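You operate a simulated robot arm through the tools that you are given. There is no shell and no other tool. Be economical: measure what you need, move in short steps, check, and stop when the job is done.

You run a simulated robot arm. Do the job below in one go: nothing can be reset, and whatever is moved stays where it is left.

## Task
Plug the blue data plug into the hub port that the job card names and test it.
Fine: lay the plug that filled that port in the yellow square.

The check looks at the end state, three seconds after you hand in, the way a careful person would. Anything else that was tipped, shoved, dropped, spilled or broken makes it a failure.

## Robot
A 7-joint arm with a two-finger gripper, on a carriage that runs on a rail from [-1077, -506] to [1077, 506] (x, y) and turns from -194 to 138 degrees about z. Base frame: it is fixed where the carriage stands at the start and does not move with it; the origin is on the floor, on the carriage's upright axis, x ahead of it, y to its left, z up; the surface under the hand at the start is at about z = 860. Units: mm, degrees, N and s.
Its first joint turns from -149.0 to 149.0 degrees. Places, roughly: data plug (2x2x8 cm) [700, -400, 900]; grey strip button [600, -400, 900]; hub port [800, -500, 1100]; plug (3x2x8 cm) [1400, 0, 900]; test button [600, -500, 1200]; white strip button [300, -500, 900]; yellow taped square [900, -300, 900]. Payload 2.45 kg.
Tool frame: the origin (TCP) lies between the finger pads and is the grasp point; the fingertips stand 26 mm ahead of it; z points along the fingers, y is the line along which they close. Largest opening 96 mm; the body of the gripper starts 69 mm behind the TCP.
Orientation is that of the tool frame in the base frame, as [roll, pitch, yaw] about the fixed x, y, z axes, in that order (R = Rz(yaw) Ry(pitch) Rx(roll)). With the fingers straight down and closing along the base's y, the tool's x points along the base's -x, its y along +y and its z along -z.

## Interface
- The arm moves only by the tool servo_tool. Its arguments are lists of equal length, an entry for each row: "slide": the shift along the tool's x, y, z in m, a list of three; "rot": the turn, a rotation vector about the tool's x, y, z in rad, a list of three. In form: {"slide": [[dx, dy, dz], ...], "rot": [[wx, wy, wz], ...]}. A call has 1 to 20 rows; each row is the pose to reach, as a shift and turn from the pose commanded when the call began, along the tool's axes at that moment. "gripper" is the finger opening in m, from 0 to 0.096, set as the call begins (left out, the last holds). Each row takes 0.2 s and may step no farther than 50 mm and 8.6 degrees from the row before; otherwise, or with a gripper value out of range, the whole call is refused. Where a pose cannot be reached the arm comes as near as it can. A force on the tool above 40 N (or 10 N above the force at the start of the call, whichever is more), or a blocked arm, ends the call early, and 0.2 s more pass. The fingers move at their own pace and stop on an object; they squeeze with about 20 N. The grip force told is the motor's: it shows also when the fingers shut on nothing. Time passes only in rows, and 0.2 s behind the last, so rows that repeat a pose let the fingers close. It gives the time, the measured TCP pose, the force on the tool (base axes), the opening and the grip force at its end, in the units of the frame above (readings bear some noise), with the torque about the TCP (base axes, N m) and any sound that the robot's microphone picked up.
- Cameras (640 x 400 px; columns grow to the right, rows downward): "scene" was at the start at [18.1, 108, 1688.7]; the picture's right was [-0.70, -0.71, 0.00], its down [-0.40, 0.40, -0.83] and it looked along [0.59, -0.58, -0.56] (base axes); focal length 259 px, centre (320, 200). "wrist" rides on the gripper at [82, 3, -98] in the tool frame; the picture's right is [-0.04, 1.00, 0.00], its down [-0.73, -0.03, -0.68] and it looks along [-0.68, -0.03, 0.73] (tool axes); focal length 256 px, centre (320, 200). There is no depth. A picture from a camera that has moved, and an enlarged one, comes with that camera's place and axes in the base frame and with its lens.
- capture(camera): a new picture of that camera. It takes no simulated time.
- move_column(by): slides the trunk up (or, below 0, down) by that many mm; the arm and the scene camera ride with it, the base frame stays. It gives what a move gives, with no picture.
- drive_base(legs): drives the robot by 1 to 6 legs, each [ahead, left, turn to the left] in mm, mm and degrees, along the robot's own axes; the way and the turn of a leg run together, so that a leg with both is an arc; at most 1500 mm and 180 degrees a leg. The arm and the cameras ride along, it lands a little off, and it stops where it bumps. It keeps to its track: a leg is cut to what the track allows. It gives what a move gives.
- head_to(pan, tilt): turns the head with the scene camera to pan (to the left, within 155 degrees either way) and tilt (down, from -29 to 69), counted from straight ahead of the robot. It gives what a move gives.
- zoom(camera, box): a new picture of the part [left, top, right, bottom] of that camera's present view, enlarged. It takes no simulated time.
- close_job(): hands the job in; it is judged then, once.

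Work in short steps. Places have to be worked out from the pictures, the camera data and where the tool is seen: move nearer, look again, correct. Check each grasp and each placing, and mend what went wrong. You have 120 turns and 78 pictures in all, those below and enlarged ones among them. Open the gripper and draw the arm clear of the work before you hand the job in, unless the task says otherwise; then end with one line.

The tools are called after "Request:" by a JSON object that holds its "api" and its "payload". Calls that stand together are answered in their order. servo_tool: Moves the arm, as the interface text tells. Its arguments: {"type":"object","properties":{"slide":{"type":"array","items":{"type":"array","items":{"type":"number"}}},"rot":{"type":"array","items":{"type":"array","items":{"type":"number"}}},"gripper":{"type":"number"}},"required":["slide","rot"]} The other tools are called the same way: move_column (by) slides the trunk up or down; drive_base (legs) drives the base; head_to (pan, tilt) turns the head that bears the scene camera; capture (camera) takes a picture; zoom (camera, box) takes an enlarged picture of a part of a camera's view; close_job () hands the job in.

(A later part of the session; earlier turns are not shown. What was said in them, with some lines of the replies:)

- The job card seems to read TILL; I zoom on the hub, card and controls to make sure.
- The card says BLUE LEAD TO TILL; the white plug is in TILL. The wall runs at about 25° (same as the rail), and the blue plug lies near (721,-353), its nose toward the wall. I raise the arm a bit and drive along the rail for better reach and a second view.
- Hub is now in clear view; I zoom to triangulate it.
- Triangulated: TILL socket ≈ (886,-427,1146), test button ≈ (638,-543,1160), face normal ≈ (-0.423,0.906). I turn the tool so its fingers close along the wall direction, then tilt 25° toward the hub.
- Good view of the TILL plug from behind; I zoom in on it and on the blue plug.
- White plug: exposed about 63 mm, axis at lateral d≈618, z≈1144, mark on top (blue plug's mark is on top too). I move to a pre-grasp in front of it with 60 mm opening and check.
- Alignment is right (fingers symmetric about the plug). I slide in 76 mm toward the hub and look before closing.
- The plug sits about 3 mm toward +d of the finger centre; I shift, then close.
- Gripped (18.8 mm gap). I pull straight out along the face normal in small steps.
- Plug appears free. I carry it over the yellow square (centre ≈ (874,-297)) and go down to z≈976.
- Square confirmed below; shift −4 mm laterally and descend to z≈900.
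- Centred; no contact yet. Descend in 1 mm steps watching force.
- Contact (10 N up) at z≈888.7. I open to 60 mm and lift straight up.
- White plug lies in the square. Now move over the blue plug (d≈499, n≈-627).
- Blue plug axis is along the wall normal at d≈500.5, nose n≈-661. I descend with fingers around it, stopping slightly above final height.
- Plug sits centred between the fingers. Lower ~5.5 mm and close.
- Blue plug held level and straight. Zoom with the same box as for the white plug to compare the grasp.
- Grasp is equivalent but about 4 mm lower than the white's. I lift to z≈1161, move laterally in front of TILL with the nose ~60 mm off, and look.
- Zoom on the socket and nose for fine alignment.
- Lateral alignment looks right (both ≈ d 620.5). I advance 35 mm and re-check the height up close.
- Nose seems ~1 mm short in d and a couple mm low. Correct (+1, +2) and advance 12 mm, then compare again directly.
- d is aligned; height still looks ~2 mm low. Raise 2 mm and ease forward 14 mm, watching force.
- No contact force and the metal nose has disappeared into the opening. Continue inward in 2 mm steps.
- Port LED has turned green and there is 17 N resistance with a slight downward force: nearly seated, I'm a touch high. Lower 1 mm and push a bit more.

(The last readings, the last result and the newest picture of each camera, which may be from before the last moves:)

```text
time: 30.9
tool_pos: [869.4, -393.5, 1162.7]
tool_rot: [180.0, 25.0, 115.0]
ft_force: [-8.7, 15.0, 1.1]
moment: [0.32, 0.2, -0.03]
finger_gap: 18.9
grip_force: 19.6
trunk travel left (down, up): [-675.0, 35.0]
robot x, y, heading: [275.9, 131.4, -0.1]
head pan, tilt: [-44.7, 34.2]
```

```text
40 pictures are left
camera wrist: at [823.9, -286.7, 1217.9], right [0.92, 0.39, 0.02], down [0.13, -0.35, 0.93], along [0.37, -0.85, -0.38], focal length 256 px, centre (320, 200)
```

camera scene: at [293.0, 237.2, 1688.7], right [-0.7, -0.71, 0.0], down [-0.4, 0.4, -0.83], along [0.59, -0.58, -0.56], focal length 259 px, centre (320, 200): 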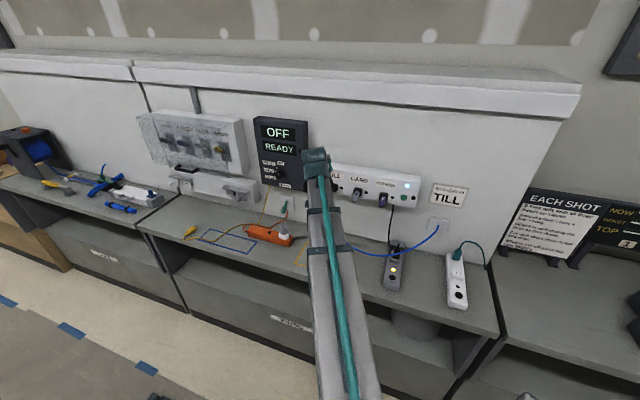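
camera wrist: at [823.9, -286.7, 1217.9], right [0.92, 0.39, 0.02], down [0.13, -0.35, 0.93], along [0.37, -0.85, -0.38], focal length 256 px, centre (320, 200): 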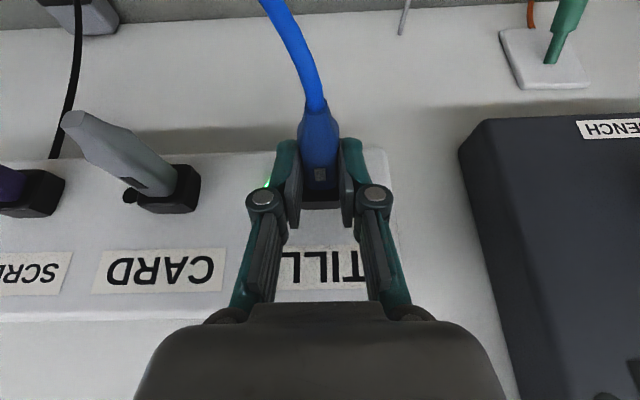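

It moved in to n≈-724; constant ~17 N looks like sliding friction. Push another 4 mm until it seats.

Request:
{"api": "servo_tool", "payload": {"slide": [[-0.0014, 0, 0.0006], [-0.0027, 0, 0.0013], [-0.0041, 0, 0.0019], [-0.0041, 0, 0.0019]], "rot": [[0, 0, 0], [0, 0, 0], [0, 0, 0], [0, 0, 0]]}}

Request:
{"api": "zoom", "payload": {"camera": "wrist", "box": [272, 140, 368, 220]}}

```text
time: 31.9
tool_pos: [872.5, -397.3, 1164.1]
tool_rot: [-179.9, 24.9, 114.9]
ft_force: [-9.1, 15.6, -2.5]
moment: [0.34, 0.21, 0.0]
finger_gap: 19.3
grip_force: 20.2
trunk travel left (down, up): [-675.0, 35.0]
robot x, y, heading: [274.1, 129.7, -0.2]
head pan, tilt: [-44.7, 34.2]
```

```text
5.00 times, centred on (320, 180) of wrist
camera zoom: at [826.1, -291.3, 1218.2], right [0.92, 0.39, 0.02], down [0.13, -0.36, 0.93], along [0.37, -0.85, -0.38], focal length 1280 px, centre (320, 300)
```

zoom: 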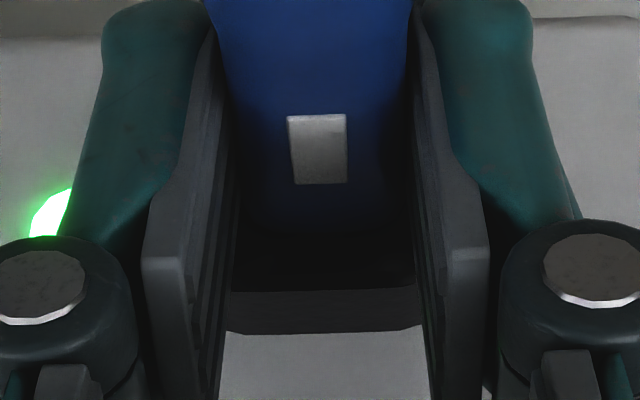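

The plug is bottomed: the mark now slides back relative to the fingers, so it stopped at the socket face, and the LED is green. Relax the push, open and retreat.

Request:
{"api": "servo_tool", "payload": {"slide": [[0.0027, 0, -0.0013], [0.0027, 0, -0.0013]], "rot": [[0, 0, 0], [0, 0, 0]]}}

Request:
{"api": "servo_tool", "payload": {"slide": [[0, 0, 0], [0, 0, 0], [0, 0, 0], [0, 0, 0]], "rot": [[0, 0, 0], [0, 0, 0], [0, 0, 0], [0, 0, 0]], "gripper": 0.06}}

Request:
{"api": "capture", "payload": {"camera": "wrist"}}

```text
time: 32.5
tool_pos: [872.3, -396.7, 1163.3]
tool_rot: [-179.9, 25.1, 115.0]
ft_force: [-1.5, 1.4, -2.6]
moment: [0.09, 0.07, 0.02]
finger_gap: 19.0
grip_force: 20.1
trunk travel left (down, up): [-675.0, 35.0]
robot x, y, heading: [279.1, 128.9, -0.1]
head pan, tilt: [-44.7, 34.2]
```

```text
time: 33.5
tool_pos: [873.0, -396.1, 1164.0]
tool_rot: [-180.0, 25.0, 115.0]
ft_force: [0.0, 0.5, -0.5]
moment: [-0.02, -0.01, -0.03]
finger_gap: 60.0
grip_force: 0.0
trunk travel left (down, up): [-675.0, 35.0]
robot x, y, heading: [273.8, 128.4, -0.2]
head pan, tilt: [-44.7, 34.2]
```

```text
38 pictures are left
camera wrist: at [825.8, -290.1, 1217.6], right [0.92, 0.39, 0.02], down [0.13, -0.36, 0.93], along [0.37, -0.85, -0.38], focal length 256 px, centre (320, 200)
```

wrist: 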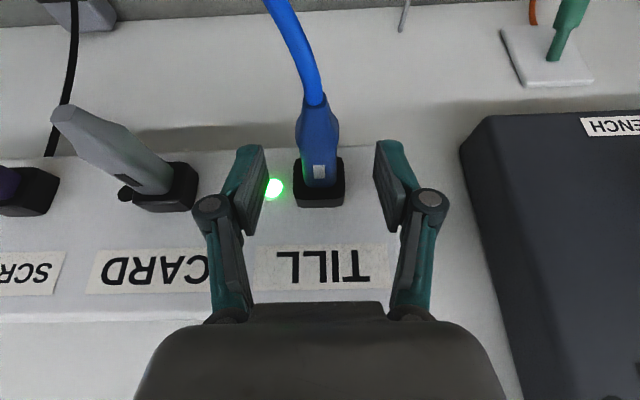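

Plug seated with LED green. Retreat along the tool axis (up/back), then away from the hub.

Request:
{"api": "servo_tool", "payload": {"slide": [[0, 0, -0.03], [0, 0, -0.065], [0.045, 0, -0.085], [0.09, 0, -0.085]], "rot": [[0, 0, 0], [0, 0, 0], [0, 0, 0], [0, 0, 0]]}}

Request:
{"api": "capture", "payload": {"camera": "wrist"}}

Request:
{"api": "zoom", "payload": {"camera": "scene", "box": [300, 140, 460, 240]}}

```text
time: 34.5
tool_pos: [823.5, -290.1, 1203.2]
tool_rot: [-179.9, 24.9, 114.9]
ft_force: [0.6, -1.0, 1.0]
moment: [0.0, -0.01, 0.01]
finger_gap: 60.2
grip_force: 0.0
trunk travel left (down, up): [-675.0, 35.0]
robot x, y, heading: [273.4, 128.7, -0.4]
head pan, tilt: [-44.7, 34.2]
```

```text
37 pictures are left
camera wrist: at [776.2, -183.6, 1257.3], right [0.92, 0.39, 0.02], down [0.13, -0.35, 0.93], along [0.37, -0.85, -0.38], focal length 256 px, centre (320, 200)
```

wrist: 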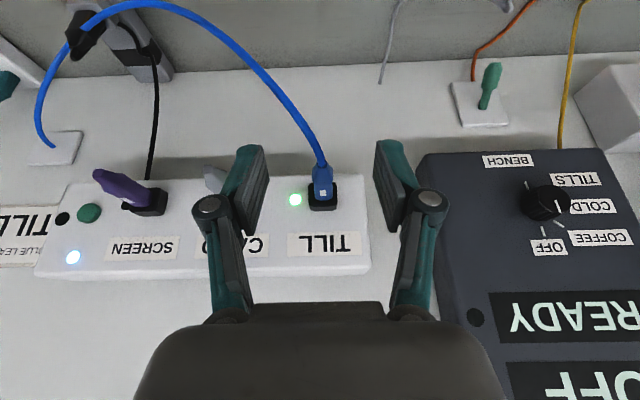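

```text
4.00 times, centred on (380, 190) of scene
camera zoom: at [292.8, 237.7, 1688.7], right [-0.7, -0.71, 0.0], down [-0.4, 0.4, -0.83], along [0.59, -0.58, -0.56], focal length 1034 px, centre (80, 240)
```

zoom: 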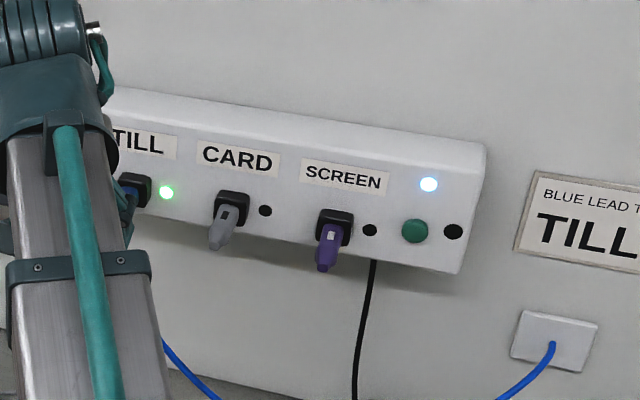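

Now the test button (d≈350, z≈1158). Close the fingers and move laterally 272 mm, staying clear in front of the hub, then look.

Request:
{"api": "servo_tool", "payload": {"slide": [[0, -0.046, 0], [0, -0.092, 0], [0, -0.138, 0], [0, -0.184, 0], [0, -0.23, 0], [0, -0.273, 0], [0, -0.273, 0]], "rot": [[0, 0, 0], [0, 0, 0], [0, 0, 0], [0, 0, 0], [0, 0, 0], [0, 0, 0], [0, 0, 0]], "gripper": 0.0}}

Request:
{"api": "capture", "payload": {"camera": "wrist"}}

Request:
{"api": "zoom", "payload": {"camera": "scene", "box": [260, 140, 420, 240]}}

```text
time: 36.1
tool_pos: [577.8, -406.5, 1202.5]
tool_rot: [-179.9, 25.1, 115.1]
ft_force: [0.7, -1.0, -0.1]
moment: [0.01, 0.01, 0.0]
finger_gap: 0.0
grip_force: 20.0
trunk travel left (down, up): [-675.0, 35.0]
robot x, y, heading: [271.9, 125.6, -0.1]
head pan, tilt: [-44.7, 34.2]
```

```text
35 pictures are left
camera wrist: at [530.8, -300.2, 1256.7], right [0.92, 0.39, 0.02], down [0.13, -0.36, 0.93], along [0.37, -0.85, -0.38], focal length 256 px, centre (320, 200)
```

wrist: 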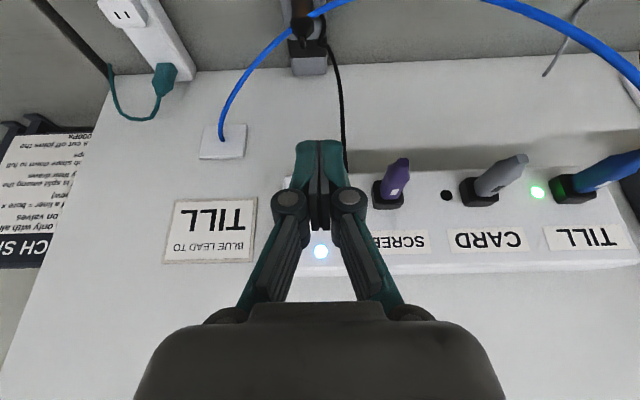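

```text
4.00 times, centred on (340, 190) of scene
camera zoom: at [293.3, 237.3, 1688.7], right [-0.7, -0.71, 0.0], down [-0.4, 0.4, -0.83], along [0.59, -0.58, -0.56], focal length 1034 px, centre (240, 240)
```

zoom: 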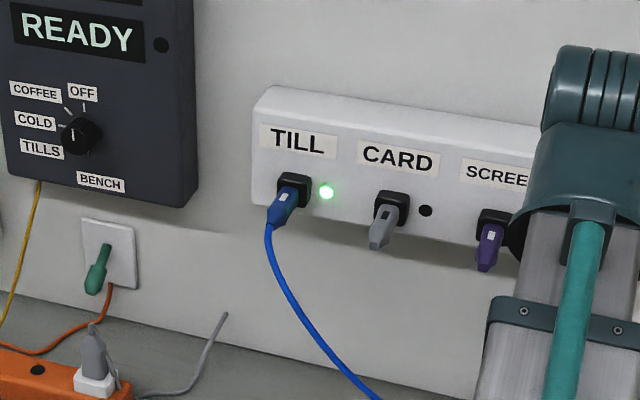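

Blue plug looks seated like its neighbours. Button is behind the fingers; approach to tip ~50 mm in front of it at button height.

Request:
{"api": "servo_tool", "payload": {"slide": [[-0.0197, -0.002, 0.0188], [-0.0394, -0.002, 0.0376], [-0.0591, -0.002, 0.0563], [-0.0591, -0.002, 0.0563]], "rot": [[0, 0, 0], [0, 0, 0], [0, 0, 0], [0, 0, 0]]}}

Request:
{"api": "capture", "payload": {"camera": "wrist"}}

Request:
{"api": "zoom", "payload": {"camera": "scene", "box": [350, 140, 470, 220]}}

```text
time: 37.1
tool_pos: [607.3, -477.8, 1176.6]
tool_rot: [-180.0, 24.9, 115.0]
ft_force: [0.0, 0.5, 0.1]
moment: [0.0, 0.01, -0.04]
finger_gap: 0.0
grip_force: 19.7
trunk travel left (down, up): [-675.0, 35.0]
robot x, y, heading: [274.3, 129.3, -0.1]
head pan, tilt: [-44.7, 34.2]
```

```text
33 pictures are left
camera wrist: at [560.5, -372.1, 1230.7], right [0.92, 0.39, 0.02], down [0.13, -0.35, 0.93], along [0.37, -0.85, -0.38], focal length 256 px, centre (320, 200)
```

wrist: 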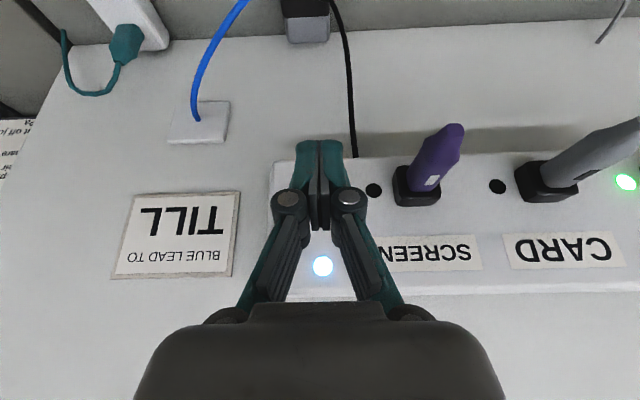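

```text
5.00 times, centred on (410, 180) of scene
camera zoom: at [293.1, 237.2, 1688.7], right [-0.7, -0.71, 0.0], down [-0.4, 0.4, -0.83], along [0.59, -0.58, -0.56], focal length 1293 px, centre (-130, 300)
```

zoom: 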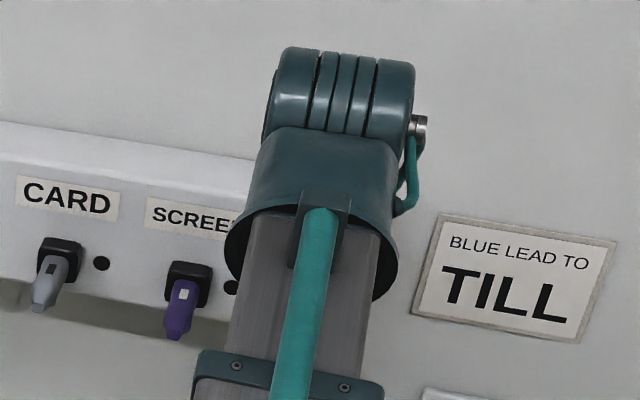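

Aligned (TCP d≈348.5). Advance 33 mm, then creep in until contact.

Request:
{"api": "servo_tool", "payload": {"slide": [[-0.01, 0, 0.0046], [-0.02, 0, 0.0093], [-0.0299, 0, 0.0139], [-0.0299, 0, 0.0139]], "rot": [[0, 0, 0], [0, 0, 0], [0, 0, 0], [0, 0, 0]]}}

Request:
{"api": "servo_tool", "payload": {"slide": [[-0.0018, 0, 0.0008], [-0.0036, 0, 0.0017], [-0.0054, 0, 0.0025], [-0.0072, 0, 0.0034], [-0.0091, 0, 0.0042], [-0.0109, 0, 0.0051], [-0.0127, 0, 0.0059]], "rot": [[0, 0, 0], [0, 0, 0], [0, 0, 0], [0, 0, 0], [0, 0, 0], [0, 0, 0], [0, 0, 0]]}}

Request:
{"api": "zoom", "payload": {"camera": "wrist", "box": [240, 110, 400, 240]}}

```text
time: 38.1
tool_pos: [621.6, -507.5, 1175.5]
tool_rot: [179.9, 25.0, 115.0]
ft_force: [-0.2, -0.5, -0.6]
moment: [0.05, 0.01, 0.01]
finger_gap: 0.1
grip_force: 19.9
trunk travel left (down, up): [-675.0, 35.0]
robot x, y, heading: [275.3, 128.2, -0.0]
head pan, tilt: [-44.7, 34.2]
```

```text
time: 39.7
tool_pos: [626.0, -518.5, 1175.9]
tool_rot: [180.0, 25.0, 115.0]
ft_force: [-0.5, -0.2, -0.5]
moment: [0.01, 0.03, 0.01]
finger_gap: 0.0
grip_force: 20.4
trunk travel left (down, up): [-675.0, 35.0]
robot x, y, heading: [275.1, 127.0, -0.3]
head pan, tilt: [-44.7, 34.2]
```

```text
3.08 times, centred on (320, 175) of wrist
camera zoom: at [579.6, -412.9, 1230.3], right [0.92, 0.39, 0.02], down [0.13, -0.36, 0.93], along [0.37, -0.85, -0.38], focal length 788 px, centre (320, 277)
```

zoom: 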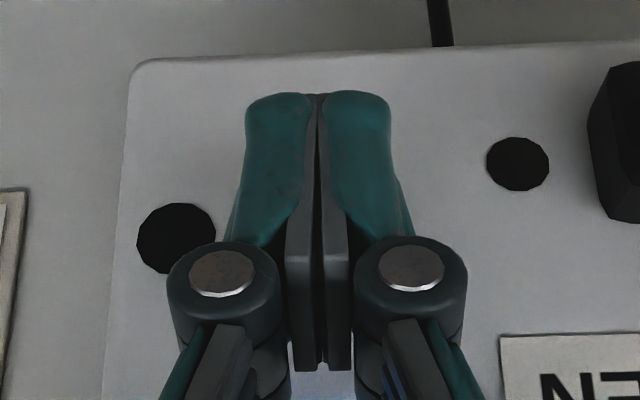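

No contact yet (tip at n≈-756). Keep creeping.

Request:
{"api": "servo_tool", "payload": {"slide": [[-0.0018, 0, 0.0008], [-0.0036, 0, 0.0017], [-0.0054, 0, 0.0025], [-0.0072, 0, 0.0034], [-0.0091, 0, 0.0042], [-0.0109, 0, 0.0051]], "rot": [[0, 0, 0], [0, 0, 0], [0, 0, 0], [0, 0, 0], [0, 0, 0], [0, 0, 0]]}}

```text
time: 41.1
tool_pos: [631.1, -528.5, 1175.6]
tool_rot: [-179.9, 24.8, 115.1]
ft_force: [-0.9, 4.7, 0.3]
moment: [0.09, 0.01, 0.05]
finger_gap: 6.0
grip_force: 27.8
trunk travel left (down, up): [-675.0, 35.0]
robot x, y, heading: [276.5, 132.6, -0.1]
head pan, tilt: [-44.7, 34.2]
```

Contact begins (4.7 N), but the fingers were wedged open 6 mm; look.

Request:
{"api": "zoom", "payload": {"camera": "wrist", "box": [240, 110, 400, 240]}}

Request:
{"api": "zoom", "payload": {"camera": "scene", "box": [300, 140, 460, 240]}}

```text
3.08 times, centred on (320, 175) of wrist
camera zoom: at [584.1, -422.4, 1230.5], right [0.92, 0.39, 0.02], down [0.13, -0.36, 0.92], along [0.37, -0.85, -0.38], focal length 788 px, centre (320, 277)
```

zoom: 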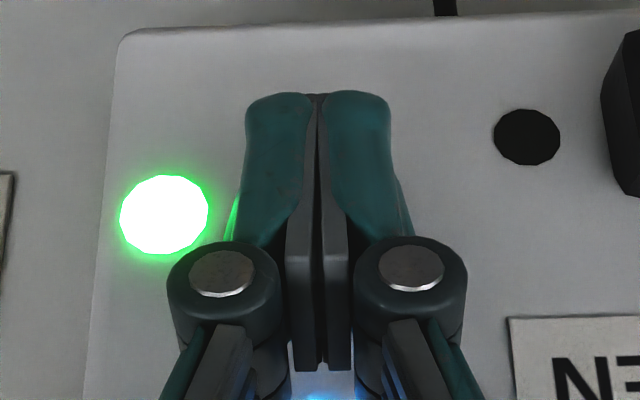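

```text
4.00 times, centred on (380, 190) of scene
camera zoom: at [293.0, 237.9, 1688.7], right [-0.7, -0.71, 0.0], down [-0.4, 0.4, -0.83], along [0.59, -0.58, -0.56], focal length 1034 px, centre (80, 240)
```

zoom: 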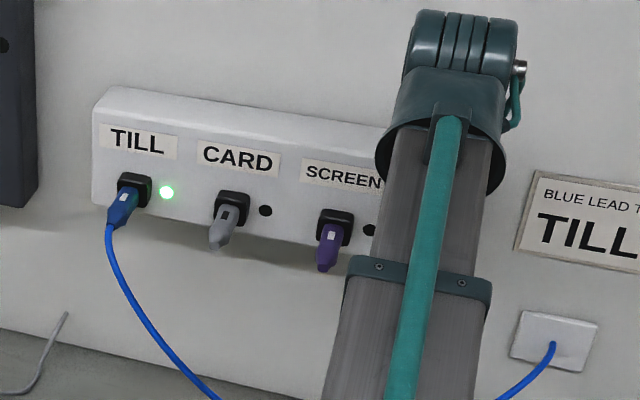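

The test light came on green. Withdraw straight back and check that it stays.

Request:
{"api": "servo_tool", "payload": {"slide": [[0.0181, 0, -0.0085], [0.0453, 0, -0.0211], [0.0906, 0, -0.0423], [0.13, 0, -0.06]], "rot": [[0, 0, 0], [0, 0, 0], [0, 0, 0], [0, 0, 0]]}}

Request:
{"api": "servo_tool", "payload": {"slide": [[0.02, -0.04, -0.02], [0.04, -0.08, -0.04], [0.06, -0.12, -0.06]], "rot": [[0, 0, 0], [0, 0, 0], [0, 0, 0]], "gripper": 0.06}}

Request:
{"api": "capture", "payload": {"camera": "wrist"}}

Request:
{"api": "zoom", "payload": {"camera": "scene", "box": [220, 130, 460, 290]}}

```text
time: 42.1
tool_pos: [569.8, -398.1, 1177.0]
tool_rot: [179.9, 25.0, 115.0]
ft_force: [0.2, 1.0, 0.3]
moment: [0.0, 0.0, 0.01]
finger_gap: 0.2
grip_force: 28.6
trunk travel left (down, up): [-675.0, 35.0]
robot x, y, heading: [272.3, 128.6, 0.2]
head pan, tilt: [-44.7, 34.2]
```

```text
time: 42.9
tool_pos: [427.7, -379.4, 1203.9]
tool_rot: [180.0, 25.0, 115.0]
ft_force: [0.8, -0.1, -0.1]
moment: [-0.03, 0.01, 0.03]
finger_gap: 60.1
grip_force: 0.1
trunk travel left (down, up): [-675.0, 35.0]
robot x, y, heading: [276.5, 124.6, -0.1]
head pan, tilt: [-44.7, 34.2]
```

```text
28 pictures are left
camera wrist: at [381.4, -272.8, 1258.1], right [0.92, 0.39, 0.02], down [0.13, -0.36, 0.93], along [0.37, -0.85, -0.38], focal length 256 px, centre (320, 200)
```

wrist: 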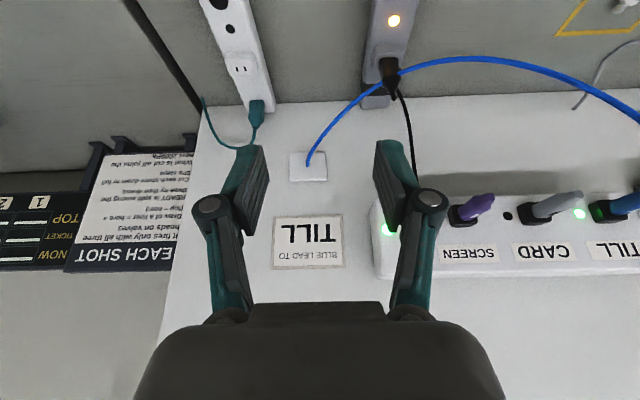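

```text
2.50 times, centred on (340, 210) of scene
camera zoom: at [292.6, 237.1, 1688.7], right [-0.7, -0.71, 0.0], down [-0.4, 0.4, -0.83], along [0.59, -0.58, -0.56], focal length 646 px, centre (270, 175)
```

zoom: 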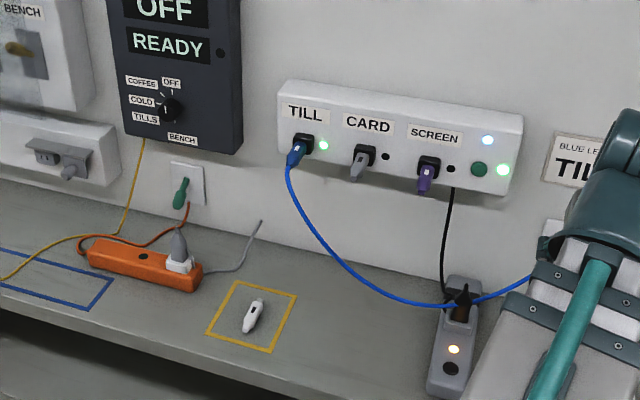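

TILL and test lights are green and staying on. The blue plug is seated, the white plug lies in the yellow square, everything else is undisturbed, and the arm is clear with the gripper open. Handing in.

Request:
{"api": "close_job", "payload": {}}

```text
The job is handed in.
```

The blue data plug is in the TILL port and tested, with both the port light and the test light green, and the white plug that was in TILL is lying in the yellow square.
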